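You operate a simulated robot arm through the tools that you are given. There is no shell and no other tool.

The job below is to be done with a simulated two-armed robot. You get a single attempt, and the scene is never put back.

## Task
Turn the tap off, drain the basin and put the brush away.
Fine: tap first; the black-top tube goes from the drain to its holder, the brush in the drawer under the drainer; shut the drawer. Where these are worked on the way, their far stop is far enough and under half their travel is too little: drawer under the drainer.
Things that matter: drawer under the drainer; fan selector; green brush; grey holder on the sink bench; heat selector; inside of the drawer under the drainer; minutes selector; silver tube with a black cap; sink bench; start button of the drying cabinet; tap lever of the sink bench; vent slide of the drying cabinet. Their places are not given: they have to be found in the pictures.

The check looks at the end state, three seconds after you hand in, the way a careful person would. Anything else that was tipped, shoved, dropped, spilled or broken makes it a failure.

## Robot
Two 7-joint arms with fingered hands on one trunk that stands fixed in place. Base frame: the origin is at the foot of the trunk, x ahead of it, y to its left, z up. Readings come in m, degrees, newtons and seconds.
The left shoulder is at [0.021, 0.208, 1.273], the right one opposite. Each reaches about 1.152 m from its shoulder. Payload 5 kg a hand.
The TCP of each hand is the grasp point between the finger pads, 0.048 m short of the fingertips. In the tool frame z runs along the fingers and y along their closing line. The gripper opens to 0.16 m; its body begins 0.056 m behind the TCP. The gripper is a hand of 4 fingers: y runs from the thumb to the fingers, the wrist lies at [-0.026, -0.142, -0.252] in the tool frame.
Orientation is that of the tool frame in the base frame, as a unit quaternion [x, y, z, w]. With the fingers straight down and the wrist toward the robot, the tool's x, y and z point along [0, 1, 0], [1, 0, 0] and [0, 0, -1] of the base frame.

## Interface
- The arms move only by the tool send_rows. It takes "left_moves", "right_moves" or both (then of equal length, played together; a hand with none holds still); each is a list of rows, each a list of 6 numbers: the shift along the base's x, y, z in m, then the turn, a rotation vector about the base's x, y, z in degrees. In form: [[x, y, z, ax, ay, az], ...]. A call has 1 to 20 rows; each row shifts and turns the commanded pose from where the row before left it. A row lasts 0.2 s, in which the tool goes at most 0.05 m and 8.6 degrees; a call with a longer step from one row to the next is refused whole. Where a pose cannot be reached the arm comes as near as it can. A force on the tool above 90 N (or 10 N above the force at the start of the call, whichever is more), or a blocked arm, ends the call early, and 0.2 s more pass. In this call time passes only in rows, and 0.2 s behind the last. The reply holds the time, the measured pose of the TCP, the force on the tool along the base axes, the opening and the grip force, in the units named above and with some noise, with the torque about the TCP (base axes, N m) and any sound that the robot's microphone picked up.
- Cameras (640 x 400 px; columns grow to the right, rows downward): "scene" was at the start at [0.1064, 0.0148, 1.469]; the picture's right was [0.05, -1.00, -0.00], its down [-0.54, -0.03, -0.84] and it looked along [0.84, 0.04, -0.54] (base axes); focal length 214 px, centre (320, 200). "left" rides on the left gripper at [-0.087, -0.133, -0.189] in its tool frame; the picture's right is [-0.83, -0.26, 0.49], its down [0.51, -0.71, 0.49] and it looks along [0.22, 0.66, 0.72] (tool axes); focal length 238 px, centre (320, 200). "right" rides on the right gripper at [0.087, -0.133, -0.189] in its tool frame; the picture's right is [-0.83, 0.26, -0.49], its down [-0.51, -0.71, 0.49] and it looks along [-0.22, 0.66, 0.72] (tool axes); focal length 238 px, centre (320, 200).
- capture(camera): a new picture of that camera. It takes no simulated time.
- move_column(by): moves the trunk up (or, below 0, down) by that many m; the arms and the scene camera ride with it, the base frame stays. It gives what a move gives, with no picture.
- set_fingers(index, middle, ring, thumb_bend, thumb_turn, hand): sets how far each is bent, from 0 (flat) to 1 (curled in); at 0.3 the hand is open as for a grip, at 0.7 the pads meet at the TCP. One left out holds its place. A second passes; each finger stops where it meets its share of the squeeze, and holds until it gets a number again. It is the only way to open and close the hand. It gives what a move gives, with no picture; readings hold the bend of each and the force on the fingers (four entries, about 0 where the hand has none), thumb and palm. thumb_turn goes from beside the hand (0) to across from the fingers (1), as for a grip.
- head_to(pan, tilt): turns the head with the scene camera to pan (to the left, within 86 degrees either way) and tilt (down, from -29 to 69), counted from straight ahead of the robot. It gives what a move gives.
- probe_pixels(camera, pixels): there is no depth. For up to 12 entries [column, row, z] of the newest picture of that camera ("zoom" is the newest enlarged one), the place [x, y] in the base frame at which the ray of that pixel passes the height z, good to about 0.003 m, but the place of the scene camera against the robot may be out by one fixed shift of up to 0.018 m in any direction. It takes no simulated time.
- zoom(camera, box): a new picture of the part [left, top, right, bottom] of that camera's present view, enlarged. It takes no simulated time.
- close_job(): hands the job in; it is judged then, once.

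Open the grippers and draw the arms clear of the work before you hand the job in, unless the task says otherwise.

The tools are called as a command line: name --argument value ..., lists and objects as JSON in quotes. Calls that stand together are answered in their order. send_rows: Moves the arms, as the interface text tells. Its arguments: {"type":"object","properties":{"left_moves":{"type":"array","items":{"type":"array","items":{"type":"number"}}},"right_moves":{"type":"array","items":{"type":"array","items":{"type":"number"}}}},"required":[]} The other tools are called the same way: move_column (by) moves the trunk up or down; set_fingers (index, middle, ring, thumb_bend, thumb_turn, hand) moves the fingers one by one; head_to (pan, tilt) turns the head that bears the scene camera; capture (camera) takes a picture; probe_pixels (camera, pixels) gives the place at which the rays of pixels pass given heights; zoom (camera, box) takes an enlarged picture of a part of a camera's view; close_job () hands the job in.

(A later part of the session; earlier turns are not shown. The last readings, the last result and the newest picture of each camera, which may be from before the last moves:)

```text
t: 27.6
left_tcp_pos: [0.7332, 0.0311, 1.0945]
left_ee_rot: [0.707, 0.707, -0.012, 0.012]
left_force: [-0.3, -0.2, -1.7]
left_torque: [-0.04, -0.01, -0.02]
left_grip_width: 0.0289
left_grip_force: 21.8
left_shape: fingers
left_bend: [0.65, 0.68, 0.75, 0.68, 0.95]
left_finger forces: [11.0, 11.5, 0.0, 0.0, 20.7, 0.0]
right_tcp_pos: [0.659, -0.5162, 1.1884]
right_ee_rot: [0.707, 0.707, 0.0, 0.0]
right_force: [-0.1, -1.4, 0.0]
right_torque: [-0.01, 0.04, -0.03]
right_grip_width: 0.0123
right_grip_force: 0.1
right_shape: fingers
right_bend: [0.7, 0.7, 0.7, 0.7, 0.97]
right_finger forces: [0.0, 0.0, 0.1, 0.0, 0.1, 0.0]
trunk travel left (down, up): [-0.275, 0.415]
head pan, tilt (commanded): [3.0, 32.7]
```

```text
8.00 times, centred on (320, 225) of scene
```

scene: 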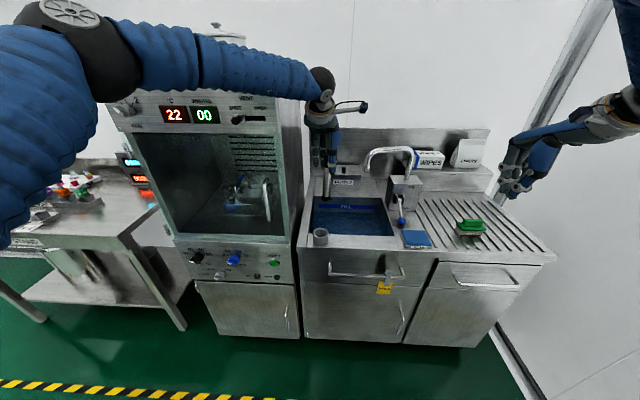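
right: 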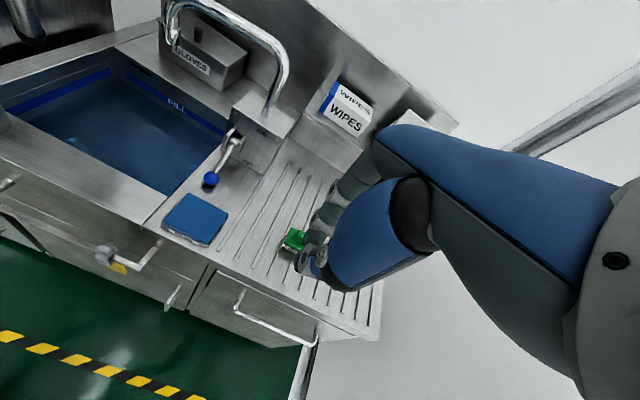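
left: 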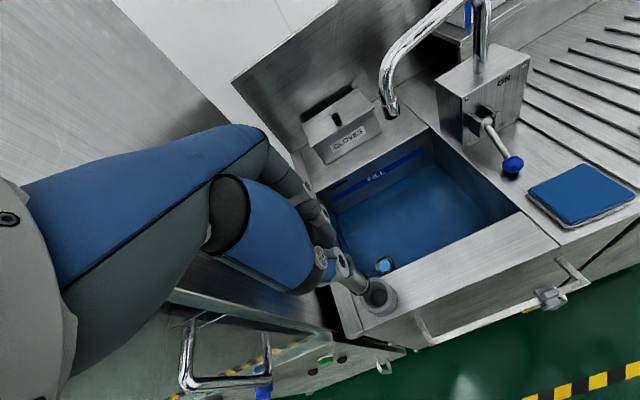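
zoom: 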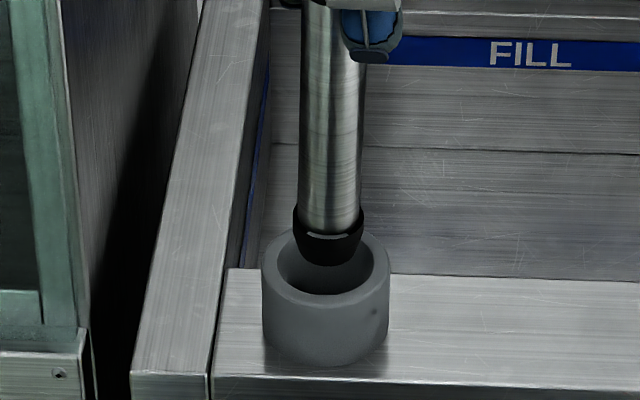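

Tube end is about 1 cm above the opening and centred in both views. I lower 2 cm into the opening watching force.

send_rows --left_moves '[[0, 0, -0.008, 0, 0, 0], [0, 0, -0.008, 0, 0, 0], [0, 0, -0.006, 0, 0, 0]]'

zoom --camera "left" --box '[330, 250, 410, 330]'

zoom --camera "scene" --box '[300, 200, 340, 250]'

```text
t: 28.4
left_tcp_pos: [0.7359, 0.031, 1.0721]
left_ee_rot: [0.707, 0.707, -0.013, 0.012]
left_force: [0.3, 0.3, -1.7]
left_torque: [0.03, 0.02, 0.0]
left_grip_width: 0.0287
left_grip_force: 21.7
left_shape: fingers
left_bend: [0.65, 0.68, 0.75, 0.68, 0.95]
left_finger forces: [10.9, 11.5, 0.0, 0.1, 20.8, 0.1]
right_tcp_pos: [0.6589, -0.5172, 1.1883]
right_ee_rot: [0.707, 0.707, 0.0, 0.0]
right_force: [0.2, -0.8, 0.2]
right_torque: [-0.04, 0.03, 0.01]
right_grip_width: 0.0122
right_grip_force: 0.0
right_shape: fingers
right_bend: [0.7, 0.7, 0.7, 0.7, 0.97]
right_finger forces: [0.1, 0.1, 0.0, 0.0, 0.0, 0.0]
trunk travel left (down, up): [-0.275, 0.415]
head pan, tilt (commanded): [3.0, 32.7]
```

```text
5.00 times, centred on (370, 290) of left
```

zoom: 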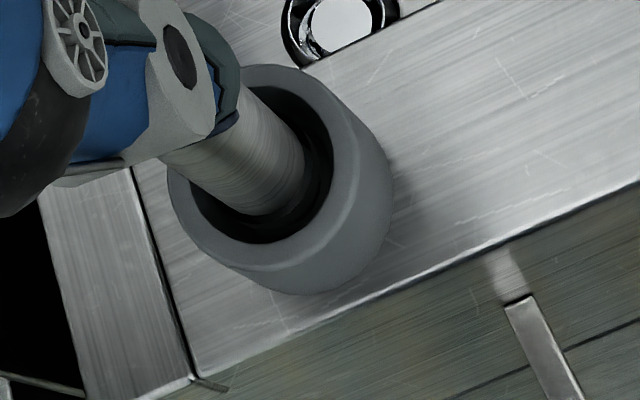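

```text
8.00 times, centred on (320, 225) of scene
```

zoom: 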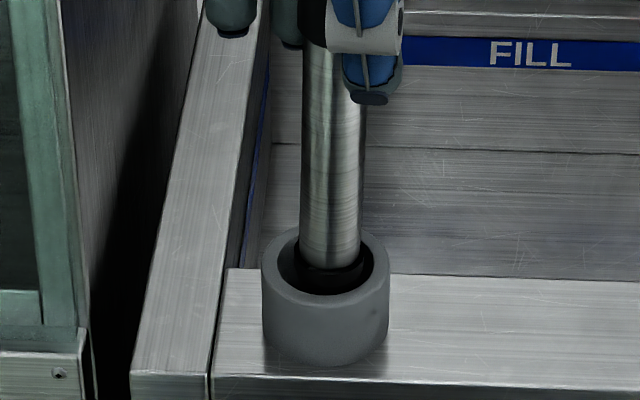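

The tube end has entered the opening with no side force. I keep lowering in small steps until it touches the holder floor.

send_rows --left_moves '[[0, 0, -0.006, 0, 0, 0], [0, 0, -0.006, 0, 0, 0], [0, 0, -0.004, 0, 0, 0]]'

zoom --camera "scene" --box '[300, 200, 340, 250]'

```text
t: 29.2
left_tcp_pos: [0.7345, 0.0305, 1.057]
left_ee_rot: [0.708, 0.706, -0.013, 0.012]
left_force: [-0.1, -0.2, -0.4]
left_torque: [0.05, -0.13, 0.01]
left_grip_width: 0.0285
left_grip_force: 22.1
left_shape: fingers
left_bend: [0.65, 0.68, 0.75, 0.68, 0.95]
left_finger forces: [11.0, 11.7, 0.0, 0.0, 21.3, 0.0]
right_tcp_pos: [0.6586, -0.5175, 1.1882]
right_ee_rot: [0.707, 0.707, 0.0, -0.001]
right_force: [0.3, -0.2, 0.0]
right_torque: [0.0, -0.02, 0.01]
right_grip_width: 0.0124
right_grip_force: 0.1
right_shape: fingers
right_bend: [0.7, 0.7, 0.7, 0.7, 0.97]
right_finger forces: [0.0, 0.0, 0.1, 0.1, 0.0, 0.0]
trunk travel left (down, up): [-0.275, 0.415]
head pan, tilt (commanded): [3.0, 32.7]
```

```text
8.00 times, centred on (320, 225) of scene
```

zoom: 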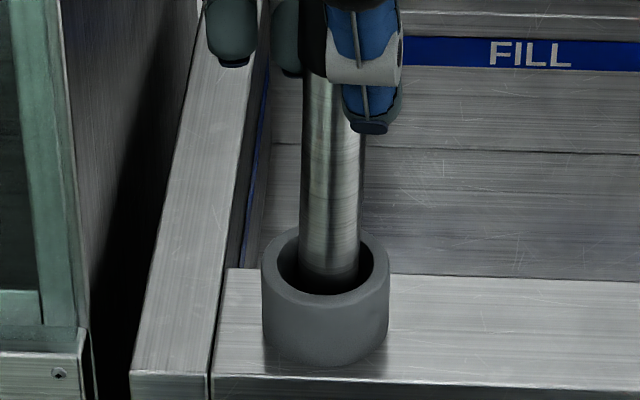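

Still free apart from a slight change in torque. I lower another 8 mm in 4 mm steps.

send_rows --left_moves '[[0, 0, -0.004, 0, 0, 0], [0, 0, -0.004, 0, 0, 0]]'

zoom --camera "scene" --box '[300, 200, 340, 250]'

zoom --camera "left" --box '[330, 250, 410, 330]'

```text
t: 29.8
left_tcp_pos: [0.7353, 0.0307, 1.0473]
left_ee_rot: [0.707, 0.707, -0.013, 0.012]
left_force: [0.7, 0.3, -0.7]
left_torque: [0.07, -0.18, 0.05]
left_grip_width: 0.0284
left_grip_force: 22.4
left_shape: fingers
left_bend: [0.65, 0.68, 0.75, 0.68, 0.95]
left_finger forces: [11.2, 11.8, 0.1, 0.0, 21.3, 0.1]
right_tcp_pos: [0.6588, -0.5177, 1.1877]
right_ee_rot: [0.707, 0.707, 0.0, 0.0]
right_force: [-0.4, -0.1, -0.7]
right_torque: [-0.03, 0.01, -0.01]
right_grip_width: 0.0125
right_grip_force: 0.0
right_shape: fingers
right_bend: [0.7, 0.7, 0.7, 0.7, 0.97]
right_finger forces: [0.0, 0.0, 0.1, 0.0, 0.0, 0.0]
trunk travel left (down, up): [-0.275, 0.415]
head pan, tilt (commanded): [3.0, 32.7]
```

```text
8.00 times, centred on (320, 225) of scene
```

zoom: 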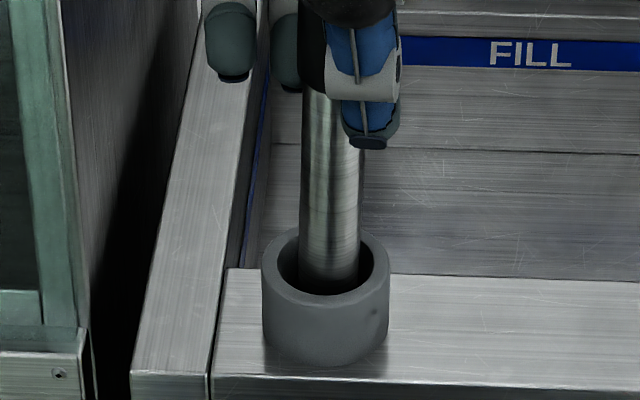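

```text
5.00 times, centred on (370, 290) of left
```

zoom: 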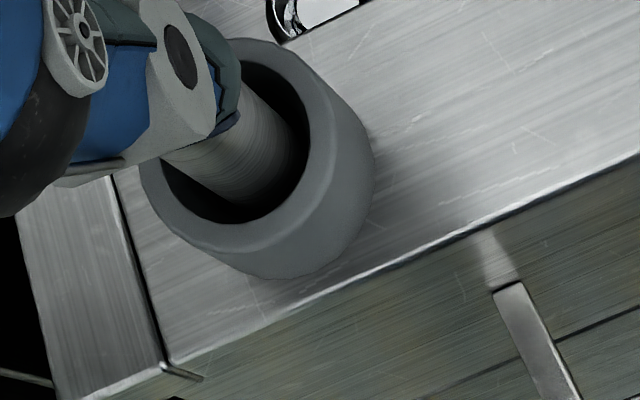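

A light side touch only (0.18 N m). I go on lowering in 3 mm steps till the floor takes the load.

send_rows --left_moves '[[0, 0, -0.003, 0, 0, 0], [0, 0, -0.003, 0, 0, 0]]'

zoom --camera "scene" --box '[300, 200, 340, 250]'

```text
t: 30.4
left_tcp_pos: [0.7339, 0.0321, 1.0432]
left_ee_rot: [0.707, 0.707, -0.012, 0.012]
left_force: [0.4, 0.3, -1.4]
left_torque: [0.02, -0.17, 0.0]
left_grip_width: 0.0286
left_grip_force: 21.6
left_shape: fingers
left_bend: [0.65, 0.68, 0.75, 0.68, 0.95]
left_finger forces: [11.1, 11.7, 0.0, 0.0, 21.4, 0.1]
right_tcp_pos: [0.6577, -0.5178, 1.1879]
right_ee_rot: [0.707, 0.707, -0.001, 0.0]
right_force: [-0.5, 0.1, 0.8]
right_torque: [0.0, 0.02, 0.01]
right_grip_width: 0.0124
right_grip_force: 0.0
right_shape: fingers
right_bend: [0.7, 0.7, 0.7, 0.7, 0.97]
right_finger forces: [0.1, 0.1, 0.0, 0.0, 0.0, 0.0]
trunk travel left (down, up): [-0.275, 0.415]
head pan, tilt (commanded): [3.0, 32.7]
```

```text
8.00 times, centred on (320, 225) of scene
```

zoom: 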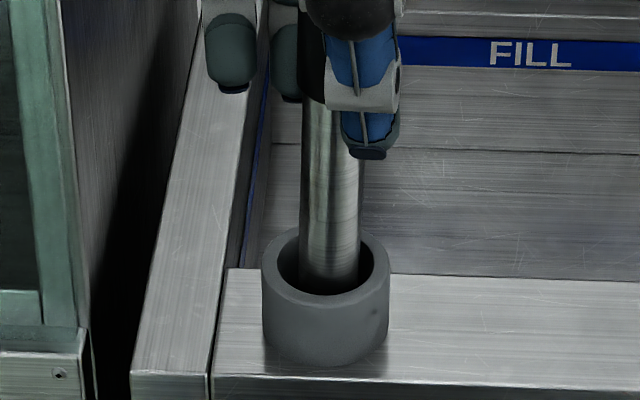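

Still no floor contact (force z −1.4 N). I continue down in 3 mm steps.

send_rows --left_moves '[[0, 0, -0.003, 0, 0, 0], [0, 0, -0.003, 0, 0, 0], [0, 0, -0.003, 0, 0, 0]]'

zoom --camera "scene" --box '[300, 200, 340, 250]'

```text
t: 31.2
left_tcp_pos: [0.7364, 0.0306, 1.0378]
left_ee_rot: [0.707, 0.707, -0.01, 0.015]
left_force: [3.4, 2.3, 29.4]
left_torque: [0.07, -0.42, -0.1]
left_grip_width: 0.0268
left_grip_force: 27.5
left_shape: fingers
left_bend: [0.65, 0.71, 0.75, 0.68, 0.95]
left_finger forces: [12.9, 20.1, 0.0, 0.0, 21.5, 0.1]
right_tcp_pos: [0.6573, -0.5166, 1.1895]
right_ee_rot: [0.708, 0.707, 0.0, 0.0]
right_force: [-0.5, 0.4, -0.8]
right_torque: [0.0, 0.0, 0.0]
right_grip_width: 0.0123
right_grip_force: 0.1
right_shape: fingers
right_bend: [0.7, 0.7, 0.7, 0.7, 0.97]
right_finger forces: [0.0, 0.0, 0.0, 0.0, 0.0, 0.1]
trunk travel left (down, up): [-0.275, 0.415]
head pan, tilt (commanded): [3.0, 32.7]
```

```text
8.00 times, centred on (320, 225) of scene
```

zoom: 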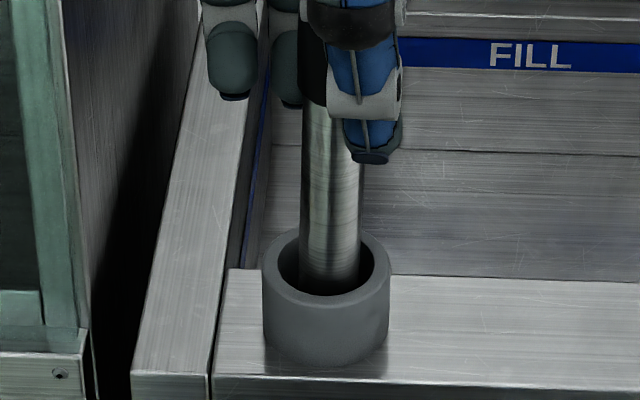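

The floor is reached (29 N). I back up 4 mm to unload before opening.

send_rows --left_moves '[[0, 0, 0.002, 0, 0, 0], [0, 0, 0.002, 0, 0, 0]]'

zoom --camera "scene" --box '[300, 170, 340, 250]'

```text
t: 31.8
left_tcp_pos: [0.7336, 0.0309, 1.0385]
left_ee_rot: [0.707, 0.707, -0.013, 0.013]
left_force: [5.0, 1.1, 22.7]
left_torque: [0.09, -0.6, -0.1]
left_grip_width: 0.0267
left_grip_force: 27.9
left_shape: fingers
left_bend: [0.65, 0.71, 0.75, 0.69, 0.95]
left_finger forces: [13.7, 20.1, 0.0, 0.0, 22.0, 0.1]
right_tcp_pos: [0.6575, -0.5172, 1.1889]
right_ee_rot: [0.707, 0.707, 0.0, -0.001]
right_force: [0.9, -0.3, -0.6]
right_torque: [0.01, -0.03, 0.0]
right_grip_width: 0.0124
right_grip_force: 0.0
right_shape: fingers
right_bend: [0.7, 0.7, 0.7, 0.7, 0.97]
right_finger forces: [0.0, 0.0, 0.0, 0.0, 0.0, 0.0]
trunk travel left (down, up): [-0.275, 0.415]
head pan, tilt (commanded): [3.0, 32.7]
```

```text
5.00 times, centred on (320, 210) of scene
```

zoom: 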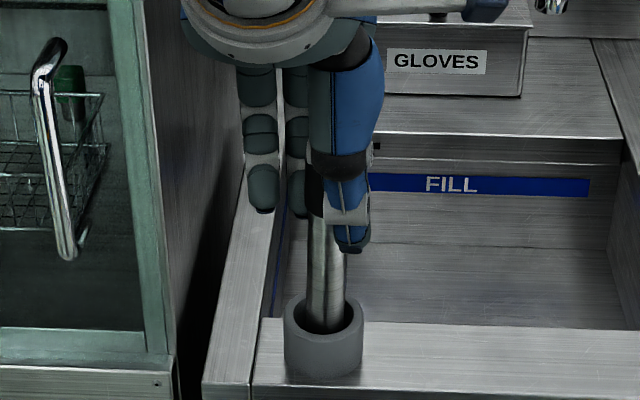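

Still 23 N. I raise a further 4 mm in 2 mm steps to unload.

send_rows --left_moves '[[0, 0, 0.002, 0, 0, 0], [0, 0, 0.002, 0, 0, 0]]'

```text
t: 32.4
left_tcp_pos: [0.7326, 0.0321, 1.0394]
left_ee_rot: [0.707, 0.707, -0.014, 0.009]
left_force: [3.4, 0.6, -0.1]
left_torque: [0.24, -0.58, -0.04]
left_grip_width: 0.0271
left_grip_force: 24.8
left_shape: fingers
left_bend: [0.65, 0.71, 0.75, 0.68, 0.95]
left_finger forces: [12.2, 16.4, 0.0, 0.1, 22.1, 0.1]
right_tcp_pos: [0.6586, -0.5174, 1.1883]
right_ee_rot: [0.707, 0.707, 0.0, 0.0]
right_force: [0.2, 0.5, -1.3]
right_torque: [-0.02, -0.01, 0.02]
right_grip_width: 0.0121
right_grip_force: 0.0
right_shape: fingers
right_bend: [0.7, 0.7, 0.7, 0.7, 0.97]
right_finger forces: [0.0, 0.0, 0.0, 0.0, 0.1, 0.0]
trunk travel left (down, up): [-0.275, 0.415]
head pan, tilt (commanded): [3.0, 32.7]
```

Vertical load is about zero now. I open the left hand to release the tube.

set_fingers --hand "left" --index 0.45 --middle 0.45 --ring 0.45 --thumb_bend 0.45

zoom --camera "scene" --box '[300, 170, 340, 250]'

zoom --camera "left" --box '[250, 150, 410, 330]'

```text
t: 33.4
left_tcp_pos: [0.7335, 0.0312, 1.0426]
left_ee_rot: [0.707, 0.707, -0.012, 0.013]
left_force: [0.6, 0.0, 0.0]
left_torque: [0.04, 0.0, 0.03]
left_grip_width: 0.1107
left_grip_force: 0.0
left_shape: fingers
left_bend: [0.45, 0.45, 0.45, 0.45, 0.97]
left_finger forces: [0.1, 0.0, 0.1, 0.0, 0.1, 0.0]
right_tcp_pos: [0.658, -0.5166, 1.1883]
right_ee_rot: [0.707, 0.707, 0.0, 0.0]
right_force: [0.4, 0.0, -0.5]
right_torque: [-0.01, 0.03, -0.01]
right_grip_width: 0.0123
right_grip_force: 0.0
right_shape: fingers
right_bend: [0.7, 0.7, 0.7, 0.7, 0.97]
right_finger forces: [0.0, 0.1, 0.0, 0.0, 0.1, 0.1]
trunk travel left (down, up): [-0.275, 0.415]
head pan, tilt (commanded): [3.0, 32.7]
```

```text
5.00 times, centred on (320, 210) of scene
```

zoom: 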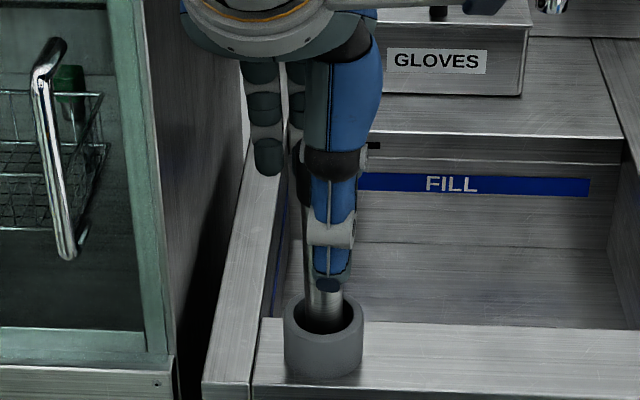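

```text
2.22 times, centred on (330, 240) of left
```

zoom: 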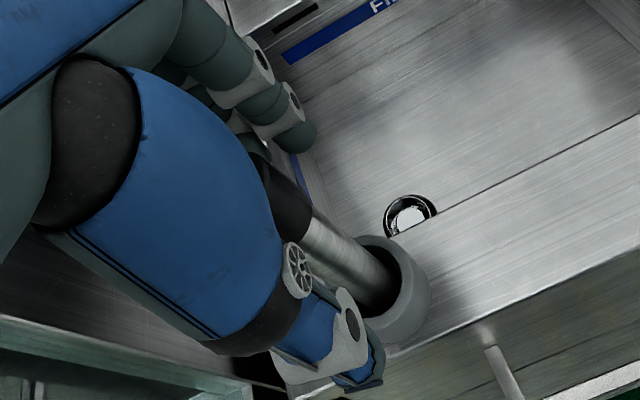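

The tube is standing in the holder. I raise the left hand straight up to clear the cap and then check how it stands.

send_rows --left_moves '[[0, 0, 0.01, 0, 0, 0], [0, 0, 0.015, 0, 0, 0], [0, 0, 0.02, 0, 0, 0], [0, 0, 0.03, 0, 0, 0], [0, 0, 0.03, 0, 0, 0]]'

zoom --camera "scene" --box '[300, 170, 340, 250]'

capture --camera "left"

capture --camera "right"

```text
t: 34.6
left_tcp_pos: [0.7339, 0.0306, 1.1473]
left_ee_rot: [0.707, 0.707, -0.012, 0.013]
left_force: [-0.6, 0.6, -1.3]
left_torque: [0.0, -0.07, 0.03]
left_grip_width: 0.1109
left_grip_force: 0.0
left_shape: fingers
left_bend: [0.45, 0.45, 0.45, 0.45, 0.97]
left_finger forces: [0.1, 0.0, 0.0, 0.1, 0.1, 0.1]
right_tcp_pos: [0.6585, -0.5162, 1.1889]
right_ee_rot: [0.707, 0.707, 0.0, 0.0]
right_force: [-0.5, 0.5, 0.7]
right_torque: [0.02, -0.04, -0.03]
right_grip_width: 0.0123
right_grip_force: 0.1
right_shape: fingers
right_bend: [0.7, 0.7, 0.7, 0.7, 0.97]
right_finger forces: [0.0, 0.0, 0.1, 0.1, 0.0, 0.0]
trunk travel left (down, up): [-0.275, 0.415]
head pan, tilt (commanded): [3.0, 32.7]
```

```text
5.00 times, centred on (320, 210) of scene
```

zoom: 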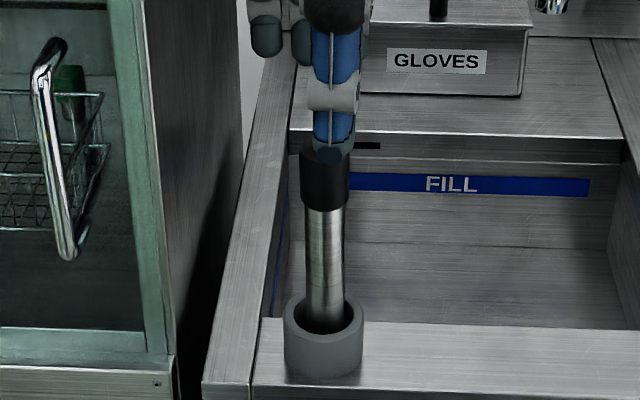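

```text
taken
```

left: 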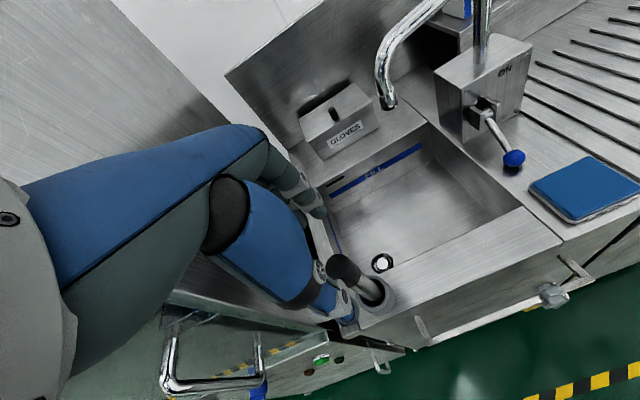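

```text
taken
```

right: 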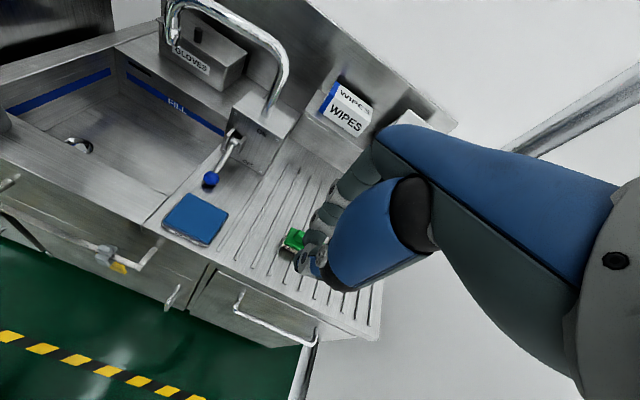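

The tube stands in its holder and the basin is empty. I withdraw the left hand up and back.

send_rows --left_moves '[[0, 0, 0.04, 0.5, 0, 0], [0, 0, 0.04, 0.5, 0, 0], [-0.02, 0, 0.03, 0.5, 0, 0], [-0.03, 0, 0.01, 0.5, 0, 0], [-0.03, 0, 0, 0, 0, 0], [-0.03, 0, 0, 0, 0, 0]]'

zoom --camera "left" --box '[300, 180, 460, 340]'

capture --camera "scene"

zoom --camera "scene" --box '[290, 150, 370, 250]'

```text
t: 36.0
left_tcp_pos: [0.6211, 0.0317, 1.2659]
left_ee_rot: [0.707, 0.707, 0.0, 0.0]
left_force: [0.0, 1.1, 0.5]
left_torque: [0.03, -0.1, 0.04]
left_grip_width: 0.1111
left_grip_force: 0.0
left_shape: fingers
left_bend: [0.45, 0.45, 0.45, 0.45, 0.97]
left_finger forces: [0.0, 0.0, 0.0, 0.0, 0.0, 0.0]
right_tcp_pos: [0.6572, -0.5177, 1.1883]
right_ee_rot: [0.707, 0.707, 0.0, 0.0]
right_force: [-0.9, -0.1, 0.2]
right_torque: [0.01, -0.02, -0.01]
right_grip_width: 0.0121
right_grip_force: 0.0
right_shape: fingers
right_bend: [0.7, 0.7, 0.7, 0.7, 0.97]
right_finger forces: [0.1, 0.0, 0.1, 0.1, 0.0, 0.0]
trunk travel left (down, up): [-0.275, 0.415]
head pan, tilt (commanded): [3.0, 32.7]
```

```text
2.50 times, centred on (380, 260) of left
```

zoom: 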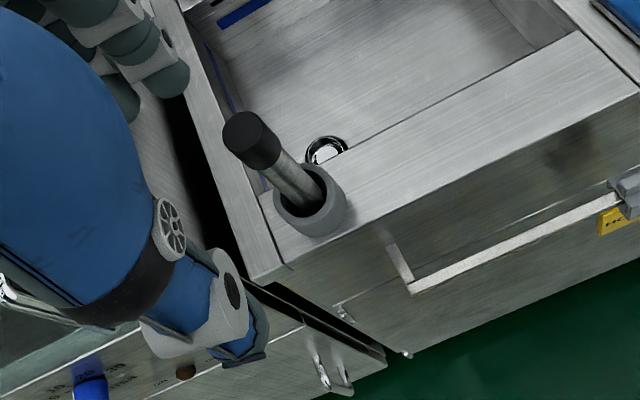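

```text
taken
```

scene: 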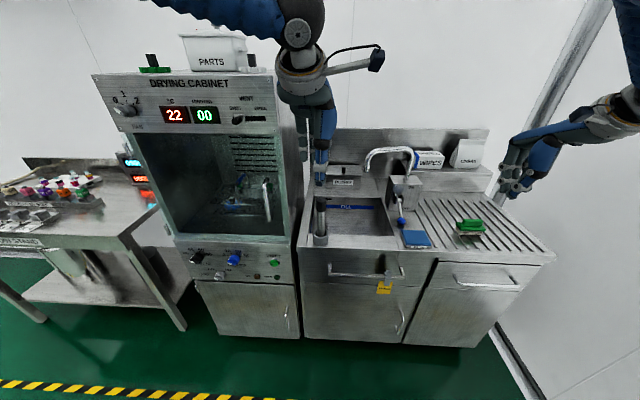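

```text
4.00 times, centred on (330, 200) of scene
```

zoom: 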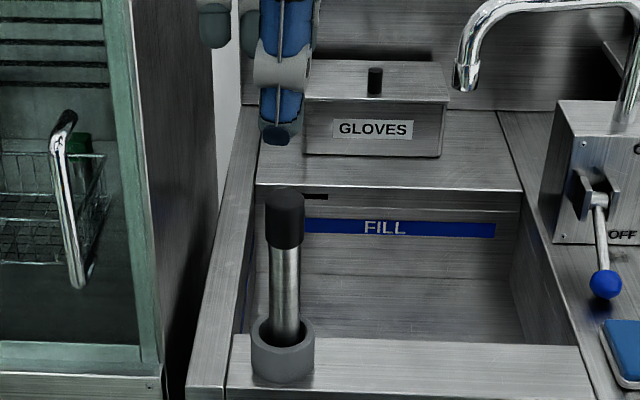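

The tube stands upright in the holder. Next the drawer: I turn the head toward the drainer to see handle and drawer front better.

head_to --pan -32 --tilt 45

capture --camera "scene"

zoom --camera "right" --box '[180, 200, 400, 370]'

```text
t: 37.0
left_tcp_pos: [0.6233, 0.0321, 1.2672]
left_ee_rot: [0.707, 0.707, 0.0, 0.0]
left_force: [-0.1, 0.1, 0.5]
left_torque: [0.01, -0.03, 0.02]
left_grip_width: 0.1112
left_grip_force: 0.0
left_shape: fingers
left_bend: [0.45, 0.45, 0.45, 0.45, 0.97]
left_finger forces: [0.0, 0.0, 0.0, 0.0, 0.1, 0.0]
right_tcp_pos: [0.6591, -0.5172, 1.1886]
right_ee_rot: [0.707, 0.707, 0.0, 0.0]
right_force: [0.4, 1.1, -0.1]
right_torque: [0.01, 0.0, 0.02]
right_grip_width: 0.0122
right_grip_force: 0.0
right_shape: fingers
right_bend: [0.7, 0.7, 0.7, 0.7, 0.97]
right_finger forces: [0.0, 0.0, 0.1, 0.0, 0.1, 0.0]
trunk travel left (down, up): [-0.275, 0.415]
head pan, tilt (commanded): [-32.0, 45.0]
```

```text
taken
```

scene: 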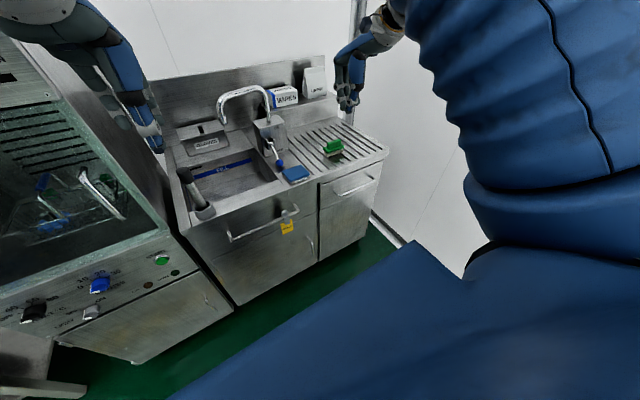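

```text
2.35 times, centred on (290, 285) of right
```

zoom: 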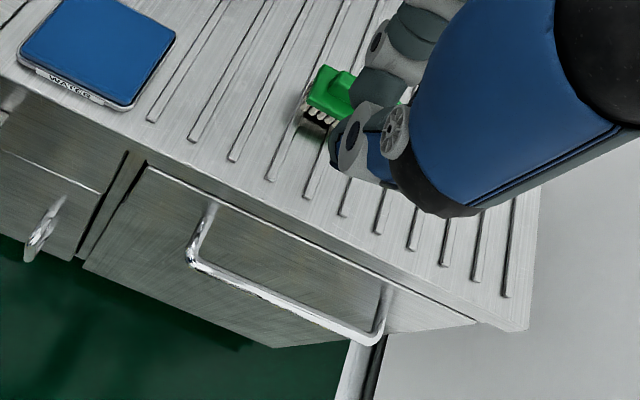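

The handle bar ends are at (234.7,311.4) and (313.4,344.6) in the right view. I probe these, then move the right hand back for a second view with parallax.

probe_pixels --camera "right" --pixels '[[234.7, 311.4, 0.65], [234.7, 311.4, 0.75], [313.4, 344.6, 0.65], [313.4, 344.6, 0.75], [241, 285, 0.85], [241, 285, 0.75]]'

send_rows --right_moves '[[-0.04, 0, 0.01, 0, 0, 0], [-0.04, 0, 0.01, 0, 0, 0], [-0.04, 0, 0, 0, 0, 0], [-0.04, 0, 0, 0, 0, 0], [-0.04, 0, 0, 0, 0, 0]]'

capture --camera "right"

head_to --pan -12 --tilt 38

capture --camera "scene"

```text
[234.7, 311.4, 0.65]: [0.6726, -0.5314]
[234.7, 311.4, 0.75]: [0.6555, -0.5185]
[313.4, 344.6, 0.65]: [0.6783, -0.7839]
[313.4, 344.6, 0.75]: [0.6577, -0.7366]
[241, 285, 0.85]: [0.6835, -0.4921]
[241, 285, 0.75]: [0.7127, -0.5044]
```

```text
t: 38.2
left_tcp_pos: [0.6219, 0.0325, 1.2684]
left_ee_rot: [0.707, 0.708, 0.0, 0.0]
left_force: [-0.3, 0.6, -0.3]
left_torque: [0.02, -0.05, 0.02]
left_grip_width: 0.1112
left_grip_force: 0.0
left_shape: fingers
left_bend: [0.45, 0.45, 0.45, 0.45, 0.97]
left_finger forces: [0.0, 0.0, 0.1, 0.0, 0.0, 0.0]
right_tcp_pos: [0.4581, -0.5148, 1.2106]
right_ee_rot: [0.707, 0.707, 0.001, 0.0]
right_force: [-1.0, -0.1, 0.9]
right_torque: [-0.04, -0.06, 0.02]
right_grip_width: 0.0121
right_grip_force: 0.1
right_shape: fingers
right_bend: [0.7, 0.7, 0.7, 0.7, 0.97]
right_finger forces: [0.0, 0.0, 0.0, 0.1, 0.1, 0.0]
trunk travel left (down, up): [-0.275, 0.415]
head pan, tilt (commanded): [-32.0, 45.0]
```

```text
taken
```

right: 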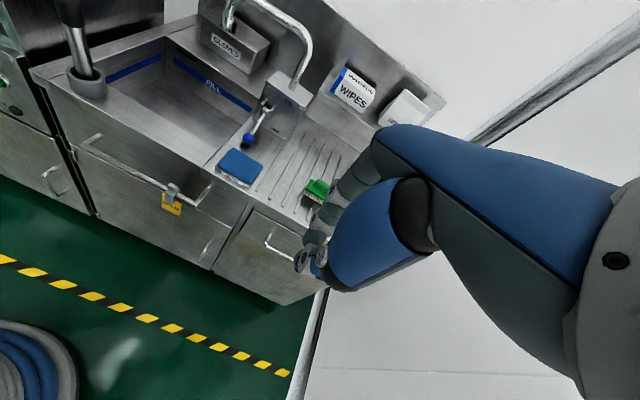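

```text
t: 39.0
left_tcp_pos: [0.6224, 0.033, 1.2666]
left_ee_rot: [0.707, 0.707, 0.001, 0.0]
left_force: [0.1, -0.2, 0.0]
left_torque: [0.01, -0.02, 0.02]
left_grip_width: 0.1111
left_grip_force: 0.1
left_shape: fingers
left_bend: [0.45, 0.45, 0.45, 0.45, 0.97]
left_finger forces: [0.1, 0.0, 0.0, 0.0, 0.0, 0.0]
right_tcp_pos: [0.4604, -0.5167, 1.2091]
right_ee_rot: [0.707, 0.707, 0.0, -0.001]
right_force: [0.4, 0.9, 0.0]
right_torque: [-0.01, -0.02, 0.01]
right_grip_width: 0.0126
right_grip_force: 0.1
right_shape: fingers
right_bend: [0.7, 0.7, 0.7, 0.7, 0.97]
right_finger forces: [0.0, 0.0, 0.0, 0.1, 0.1, 0.0]
trunk travel left (down, up): [-0.275, 0.415]
head pan, tilt (commanded): [-12.0, 38.0]
```

```text
taken
```

scene: 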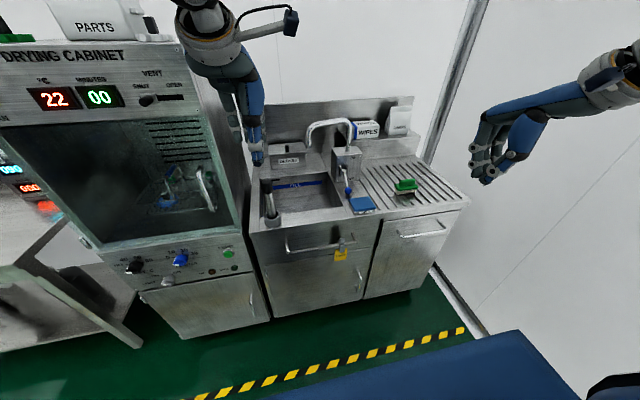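

Now I zoom on the drawer and handle in both views.

zoom --camera "scene" --box '[360, 160, 480, 260]'

zoom --camera "right" --box '[220, 180, 330, 300]'

```text
4.00 times, centred on (420, 210) of scene
```

zoom: 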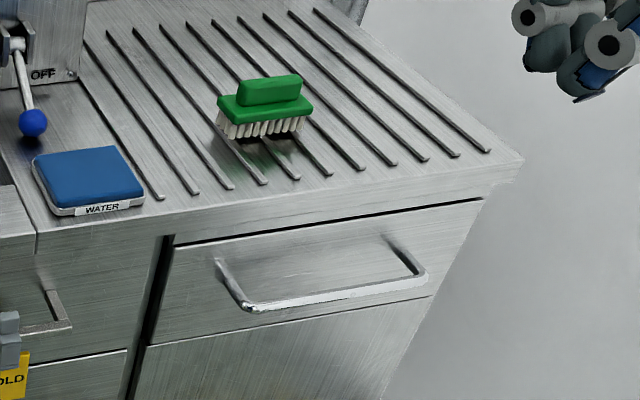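

```text
3.33 times, centred on (275, 240) of right
```

zoom: 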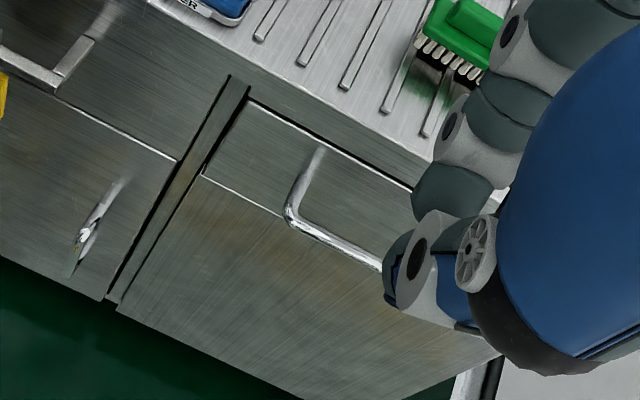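

I probe the handle's left and right corners and drawer-front corners in the new views.

probe_pixels --camera "right" --pixels '[[266.6, 244.5, 0.65], [266.6, 244.5, 0.75], [254, 210, 0.75], [254, 210, 0.85]]'

probe_pixels --camera "scene" --pixels '[[402, 236.75, 0.7], [402, 236.75, 0.8], [446.25, 229.5, 0.7], [446.25, 229.5, 0.8], [384.5, 221.25, 0.8], [384.5, 221.25, 0.85], [460.5, 210, 0.8], [460.5, 210, 0.85], [376.75, 246.25, 0.65], [376.75, 246.25, 0.7], [447.5, 234.25, 0.65], [447.5, 234.25, 0.7]]'

```text
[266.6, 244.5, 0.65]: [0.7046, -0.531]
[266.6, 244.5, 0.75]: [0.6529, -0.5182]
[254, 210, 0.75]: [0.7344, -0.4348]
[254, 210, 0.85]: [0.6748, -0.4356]
```

```text
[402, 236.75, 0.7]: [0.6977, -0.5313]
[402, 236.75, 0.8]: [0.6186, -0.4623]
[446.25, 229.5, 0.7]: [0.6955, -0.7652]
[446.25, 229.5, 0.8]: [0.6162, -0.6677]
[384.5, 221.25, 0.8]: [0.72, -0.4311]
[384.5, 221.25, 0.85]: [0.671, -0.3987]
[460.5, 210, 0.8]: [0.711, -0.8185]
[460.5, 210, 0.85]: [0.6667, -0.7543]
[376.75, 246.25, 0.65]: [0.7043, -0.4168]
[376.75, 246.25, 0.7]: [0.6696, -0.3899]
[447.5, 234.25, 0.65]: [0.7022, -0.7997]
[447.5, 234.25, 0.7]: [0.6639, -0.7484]
```

Handle bar runs from (0.656,-0.519,0.742) to (0.657,-0.738,0.742), drawer face near x 0.70. I need the bench lip position, so I probe points along the lip's edges in the current right view.

zoom --camera "right" --box '[225, 185, 305, 245]'

zoom --camera "scene" --box '[375, 190, 435, 250]'

```text
6.67 times, centred on (265, 215) of right
```

zoom: 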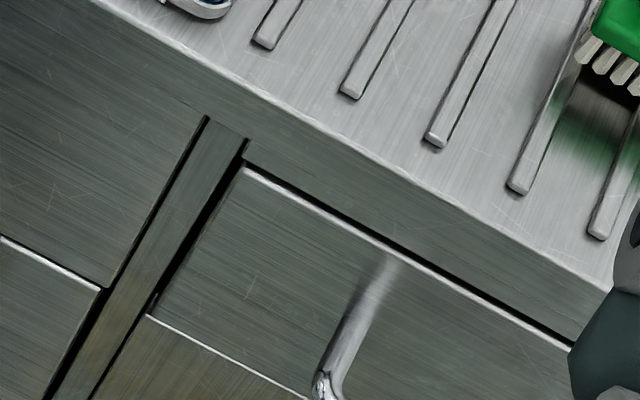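

```text
6.67 times, centred on (405, 220) of scene
```

zoom: 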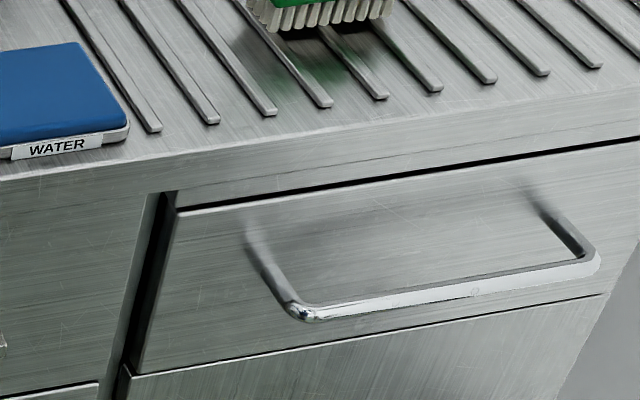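

The drawer's top edge is visible, so the front seems flush with the lip. I probe the lip's top edge and the drawer's top corner to compare x.

probe_pixels --camera "right" --pixels '[[262, 201.5, 0.86], [240, 189, 0.86], [285, 215, 0.86], [253.5, 210.2, 0.8], [253.5, 210.2, 0.82], [265, 244, 0.742], [275, 227, 0.76]]'

probe_pixels --camera "scene" --pixels '[[380, 213.5, 0.86], [410, 209.5, 0.86], [440, 205.5, 0.86], [383.6, 221.5, 0.8], [383.6, 221.5, 0.82]]'

```text
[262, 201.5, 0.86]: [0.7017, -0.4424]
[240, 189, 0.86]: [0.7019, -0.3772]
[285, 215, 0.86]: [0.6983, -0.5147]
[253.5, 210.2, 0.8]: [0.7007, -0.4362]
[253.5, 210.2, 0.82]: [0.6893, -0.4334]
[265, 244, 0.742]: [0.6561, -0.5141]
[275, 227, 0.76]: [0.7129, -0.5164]
```

```text
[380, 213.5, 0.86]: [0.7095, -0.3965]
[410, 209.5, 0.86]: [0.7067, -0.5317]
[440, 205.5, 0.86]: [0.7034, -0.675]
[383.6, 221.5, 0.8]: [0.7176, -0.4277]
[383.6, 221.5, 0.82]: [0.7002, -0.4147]
```

The lip and drawer face are flush at x≈0.70 and the bar stands at x≈0.656, so a forward-pitched grip (fingers over, thumb under the bar) fits. I open the right hand and pitch it 60° forward while moving in front of the handle at a safe height.

set_fingers --hand "right" --index 0.35 --middle 0.35 --ring 0.35 --thumb_bend 0.35

send_rows --right_moves '[[0.009, -0.0165, -0.03, 0, -8.5, 0], [0.009, -0.0165, -0.03, 0, -8.5, 0], [0.009, -0.0165, -0.03, 0, -8.5, 0], [0.009, -0.0165, -0.03, 0, -8.5, 0], [0.009, -0.0165, -0.03, 0, -8.5, 0], [0.009, -0.0165, -0.03, 0, -8.5, 0], [0.009, -0.0145, -0.03, 0, -8.5, 0]]'

capture --camera "scene"

capture --camera "right"

```text
t: 40.0
left_tcp_pos: [0.6231, 0.0318, 1.2667]
left_ee_rot: [0.707, 0.707, 0.0, 0.0]
left_force: [-0.3, -0.1, 0.1]
left_torque: [0.02, -0.04, 0.0]
left_grip_width: 0.1113
left_grip_force: 0.0
left_shape: fingers
left_bend: [0.45, 0.45, 0.45, 0.45, 0.97]
left_finger forces: [0.0, 0.0, 0.1, 0.0, 0.1, 0.0]
right_tcp_pos: [0.4596, -0.5163, 1.2093]
right_ee_rot: [0.707, 0.708, 0.0, 0.0]
right_force: [0.1, 0.2, -0.6]
right_torque: [0.0, 0.0, 0.01]
right_grip_width: 0.1505
right_grip_force: 0.0
right_shape: fingers
right_bend: [0.35, 0.35, 0.35, 0.35, 0.97]
right_finger forces: [0.0, 0.0, 0.1, 0.0, 0.1, 0.0]
trunk travel left (down, up): [-0.275, 0.415]
head pan, tilt (commanded): [-12.0, 38.0]
```

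```text
t: 41.6
left_tcp_pos: [0.6229, 0.0292, 1.266]
left_ee_rot: [0.708, 0.707, 0.001, -0.001]
left_force: [0.4, -1.7, 0.3]
left_torque: [0.21, -0.01, 0.01]
left_grip_width: 0.111
left_grip_force: 0.0
left_shape: fingers
left_bend: [0.45, 0.45, 0.45, 0.45, 0.97]
left_finger forces: [0.0, 0.0, 0.0, 0.1, 0.0, 0.1]
right_tcp_pos: [0.5228, -0.6335, 0.9969]
right_ee_rot: [0.614, 0.613, 0.352, 0.351]
right_force: [0.4, -1.2, 0.6]
right_torque: [0.03, 0.02, 0.08]
right_grip_width: 0.151
right_grip_force: 0.0
right_shape: fingers
right_bend: [0.35, 0.35, 0.35, 0.35, 0.97]
right_finger forces: [0.0, 0.0, 0.1, 0.0, 0.0, 0.0]
trunk travel left (down, up): [-0.275, 0.415]
head pan, tilt (commanded): [-12.0, 38.0]
```

```text
taken
```

scene: 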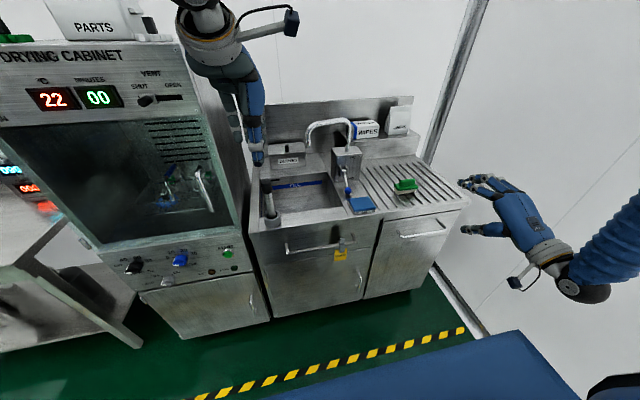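

```text
taken
```

right: 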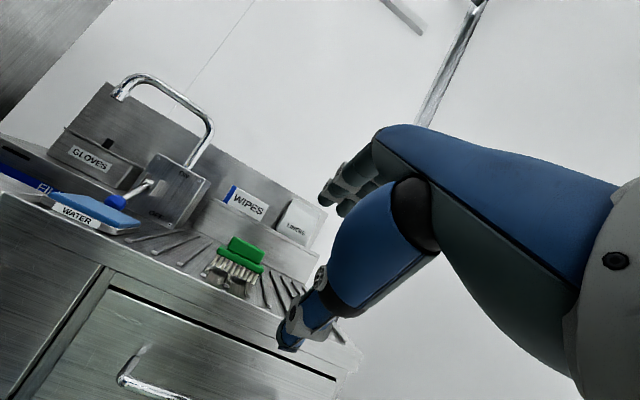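

The hand now points forward-down. I preclose to 0.5 and lower to the pre-grasp point in front of and slightly above the bar.

set_fingers --hand "right" --index 0.5 --middle 0.5 --ring 0.5 --thumb_bend 0.5

send_rows --right_moves '[[0.0, 0, -0.033, 0, 0, 0], [0.0, 0, -0.033, 0, 0, 0], [0.0, 0, -0.033, 0, 0, 0], [0.0, 0, -0.033, 0, 0, 0], [0.0, 0, -0.033, 0, 0, 0], [0.0, 0, -0.03, 0, 0, 0]]'

capture --camera "scene"

capture --camera "right"

```text
t: 42.6
left_tcp_pos: [0.6227, 0.0307, 1.2662]
left_ee_rot: [0.707, 0.707, 0.0, 0.0]
left_force: [-1.0, 0.4, -0.1]
left_torque: [-0.01, 0.0, 0.02]
left_grip_width: 0.111
left_grip_force: 0.0
left_shape: fingers
left_bend: [0.45, 0.45, 0.45, 0.45, 0.97]
left_finger forces: [0.0, 0.1, 0.1, 0.1, 0.1, 0.1]
right_tcp_pos: [0.5216, -0.6312, 0.9986]
right_ee_rot: [0.614, 0.614, 0.351, 0.351]
right_force: [0.4, -0.1, -1.0]
right_torque: [0.0, 0.0, -0.01]
right_grip_width: 0.0918
right_grip_force: 0.0
right_shape: fingers
right_bend: [0.5, 0.5, 0.5, 0.5, 0.97]
right_finger forces: [0.1, 0.0, 0.0, 0.1, 0.0, 0.0]
trunk travel left (down, up): [-0.275, 0.415]
head pan, tilt (commanded): [-12.0, 38.0]
```

```text
t: 44.0
left_tcp_pos: [0.6235, 0.0316, 1.267]
left_ee_rot: [0.707, 0.707, 0.0, 0.0]
left_force: [0.0, -0.7, -0.1]
left_torque: [0.0, 0.03, 0.01]
left_grip_width: 0.111
left_grip_force: 0.1
left_shape: fingers
left_bend: [0.45, 0.45, 0.45, 0.45, 0.97]
left_finger forces: [0.0, 0.1, 0.0, 0.0, 0.1, 0.0]
right_tcp_pos: [0.5211, -0.6308, 0.805]
right_ee_rot: [0.614, 0.614, 0.351, 0.35]
right_force: [-0.3, 0.5, -0.6]
right_torque: [0.0, 0.02, 0.02]
right_grip_width: 0.0916
right_grip_force: 0.1
right_shape: fingers
right_bend: [0.5, 0.5, 0.5, 0.5, 0.97]
right_finger forces: [0.0, 0.0, 0.0, 0.0, 0.0, 0.0]
trunk travel left (down, up): [-0.275, 0.415]
head pan, tilt (commanded): [-12.0, 38.0]
```

```text
taken
```

scene: 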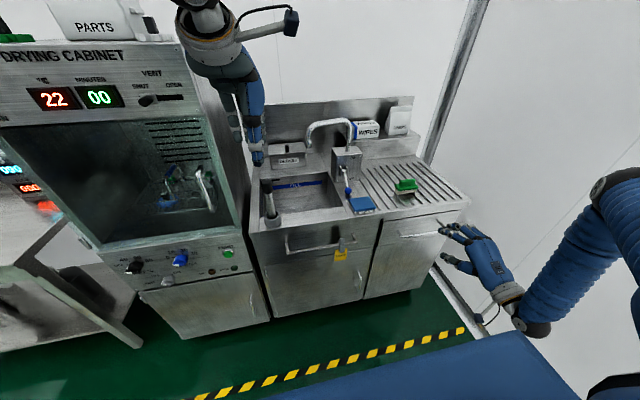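

```text
taken
```

right: 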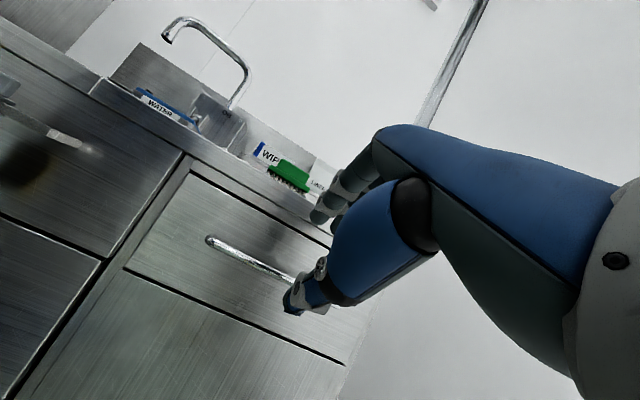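

The bar's left corner shows at (212,240) in the right view. I probe it at z 0.742 to check consistency before going in.

zoom --camera "right" --box '[190, 180, 350, 330]'

probe_pixels --camera "right" --pixels '[[210, 240, 0.73], [210, 240, 0.742], [210, 240, 0.755], [270, 268, 0.742], [270, 268, 0.755], [190, 172, 0.81], [190, 172, 0.82]]'

zoom --camera "scene" --box '[380, 180, 540, 330]'

```text
2.67 times, centred on (270, 255) of right
```

zoom: 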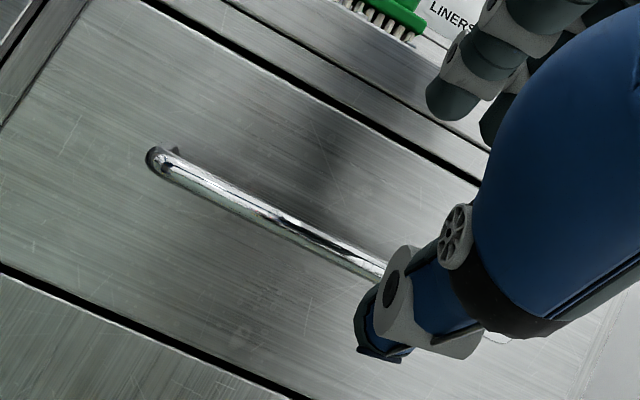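

```text
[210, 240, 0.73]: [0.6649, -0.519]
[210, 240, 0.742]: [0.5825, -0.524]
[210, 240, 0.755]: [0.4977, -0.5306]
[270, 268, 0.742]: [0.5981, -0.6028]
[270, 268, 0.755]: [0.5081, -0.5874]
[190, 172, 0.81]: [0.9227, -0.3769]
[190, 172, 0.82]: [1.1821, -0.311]
```

```text
2.67 times, centred on (460, 255) of scene
```

zoom: 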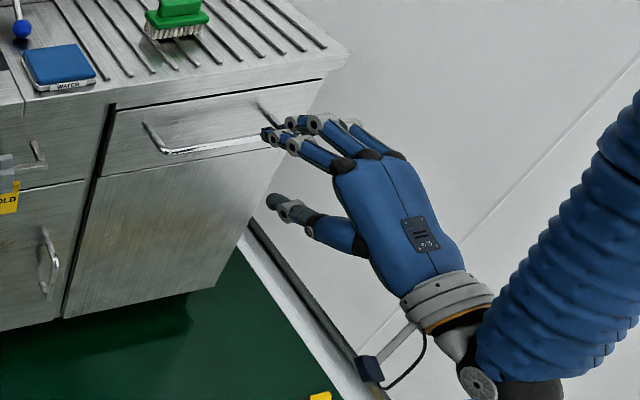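

The near-horizontal view puts the bar at about (0.660, z 0.732). I preclose to 0.55 and advance along the finger direction most of the way, then look again.

set_fingers --hand "right" --index 0.55 --middle 0.55 --ring 0.55 --thumb_bend 0.55

send_rows --right_moves '[[0.02, 0, -0.0107, 0, 0, 0], [0.02, 0, -0.0107, 0, 0, 0], [0.02, 0, -0.0107, 0, 0, 0], [0.01, 0, -0.0055, 0, 0, 0]]'

zoom --camera "right" --box '[190, 180, 350, 330]'

zoom --camera "scene" --box '[380, 180, 500, 290]'

```text
t: 45.0
left_tcp_pos: [0.622, 0.0315, 1.2666]
left_ee_rot: [0.707, 0.707, 0.001, 0.0]
left_force: [-0.4, -0.1, -0.6]
left_torque: [0.0, 0.0, 0.01]
left_grip_width: 0.1111
left_grip_force: 0.1
left_shape: fingers
left_bend: [0.45, 0.45, 0.45, 0.45, 0.97]
left_finger forces: [0.0, 0.1, 0.0, 0.0, 0.1, 0.0]
right_tcp_pos: [0.5208, -0.6309, 0.8049]
right_ee_rot: [0.614, 0.613, 0.351, 0.352]
right_force: [0.1, 0.4, -0.3]
right_torque: [0.04, -0.02, 0.02]
right_grip_width: 0.0717
right_grip_force: 0.0
right_shape: fingers
right_bend: [0.55, 0.55, 0.55, 0.55, 0.97]
right_finger forces: [0.0, 0.0, 0.0, 0.1, 0.0, 0.0]
trunk travel left (down, up): [-0.275, 0.415]
head pan, tilt (commanded): [-12.0, 38.0]
```

```text
t: 46.0
left_tcp_pos: [0.6231, 0.0315, 1.2655]
left_ee_rot: [0.708, 0.707, 0.001, -0.001]
left_force: [-0.4, -0.4, -0.5]
left_torque: [0.0, 0.04, 0.01]
left_grip_width: 0.1109
left_grip_force: 0.1
left_shape: fingers
left_bend: [0.45, 0.45, 0.45, 0.45, 0.97]
left_finger forces: [0.0, 0.0, 0.0, 0.0, 0.1, 0.0]
right_tcp_pos: [0.5916, -0.6311, 0.765]
right_ee_rot: [0.614, 0.614, 0.351, 0.35]
right_force: [0.0, 0.7, -0.1]
right_torque: [-0.04, 0.0, -0.02]
right_grip_width: 0.0717
right_grip_force: 0.0
right_shape: fingers
right_bend: [0.55, 0.55, 0.55, 0.55, 0.97]
right_finger forces: [0.0, 0.0, 0.1, 0.0, 0.0, 0.0]
trunk travel left (down, up): [-0.275, 0.415]
head pan, tilt (commanded): [-12.0, 38.0]
```

```text
2.67 times, centred on (270, 255) of right
```

zoom: 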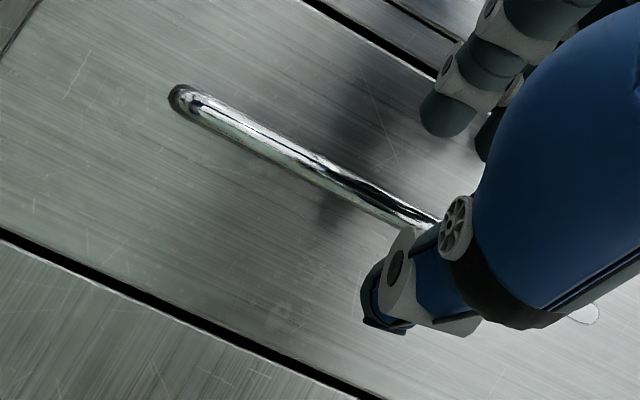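

```text
3.64 times, centred on (440, 235) of scene
```

zoom: 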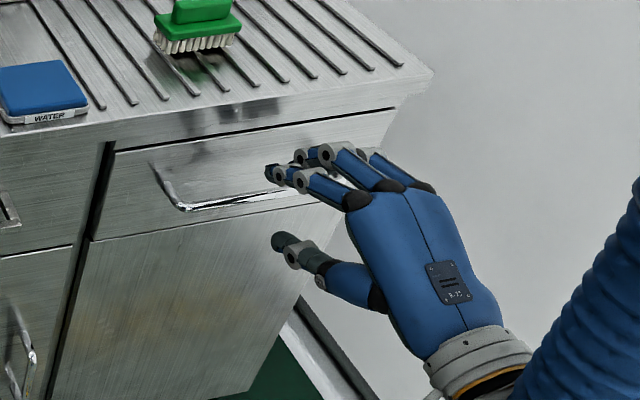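

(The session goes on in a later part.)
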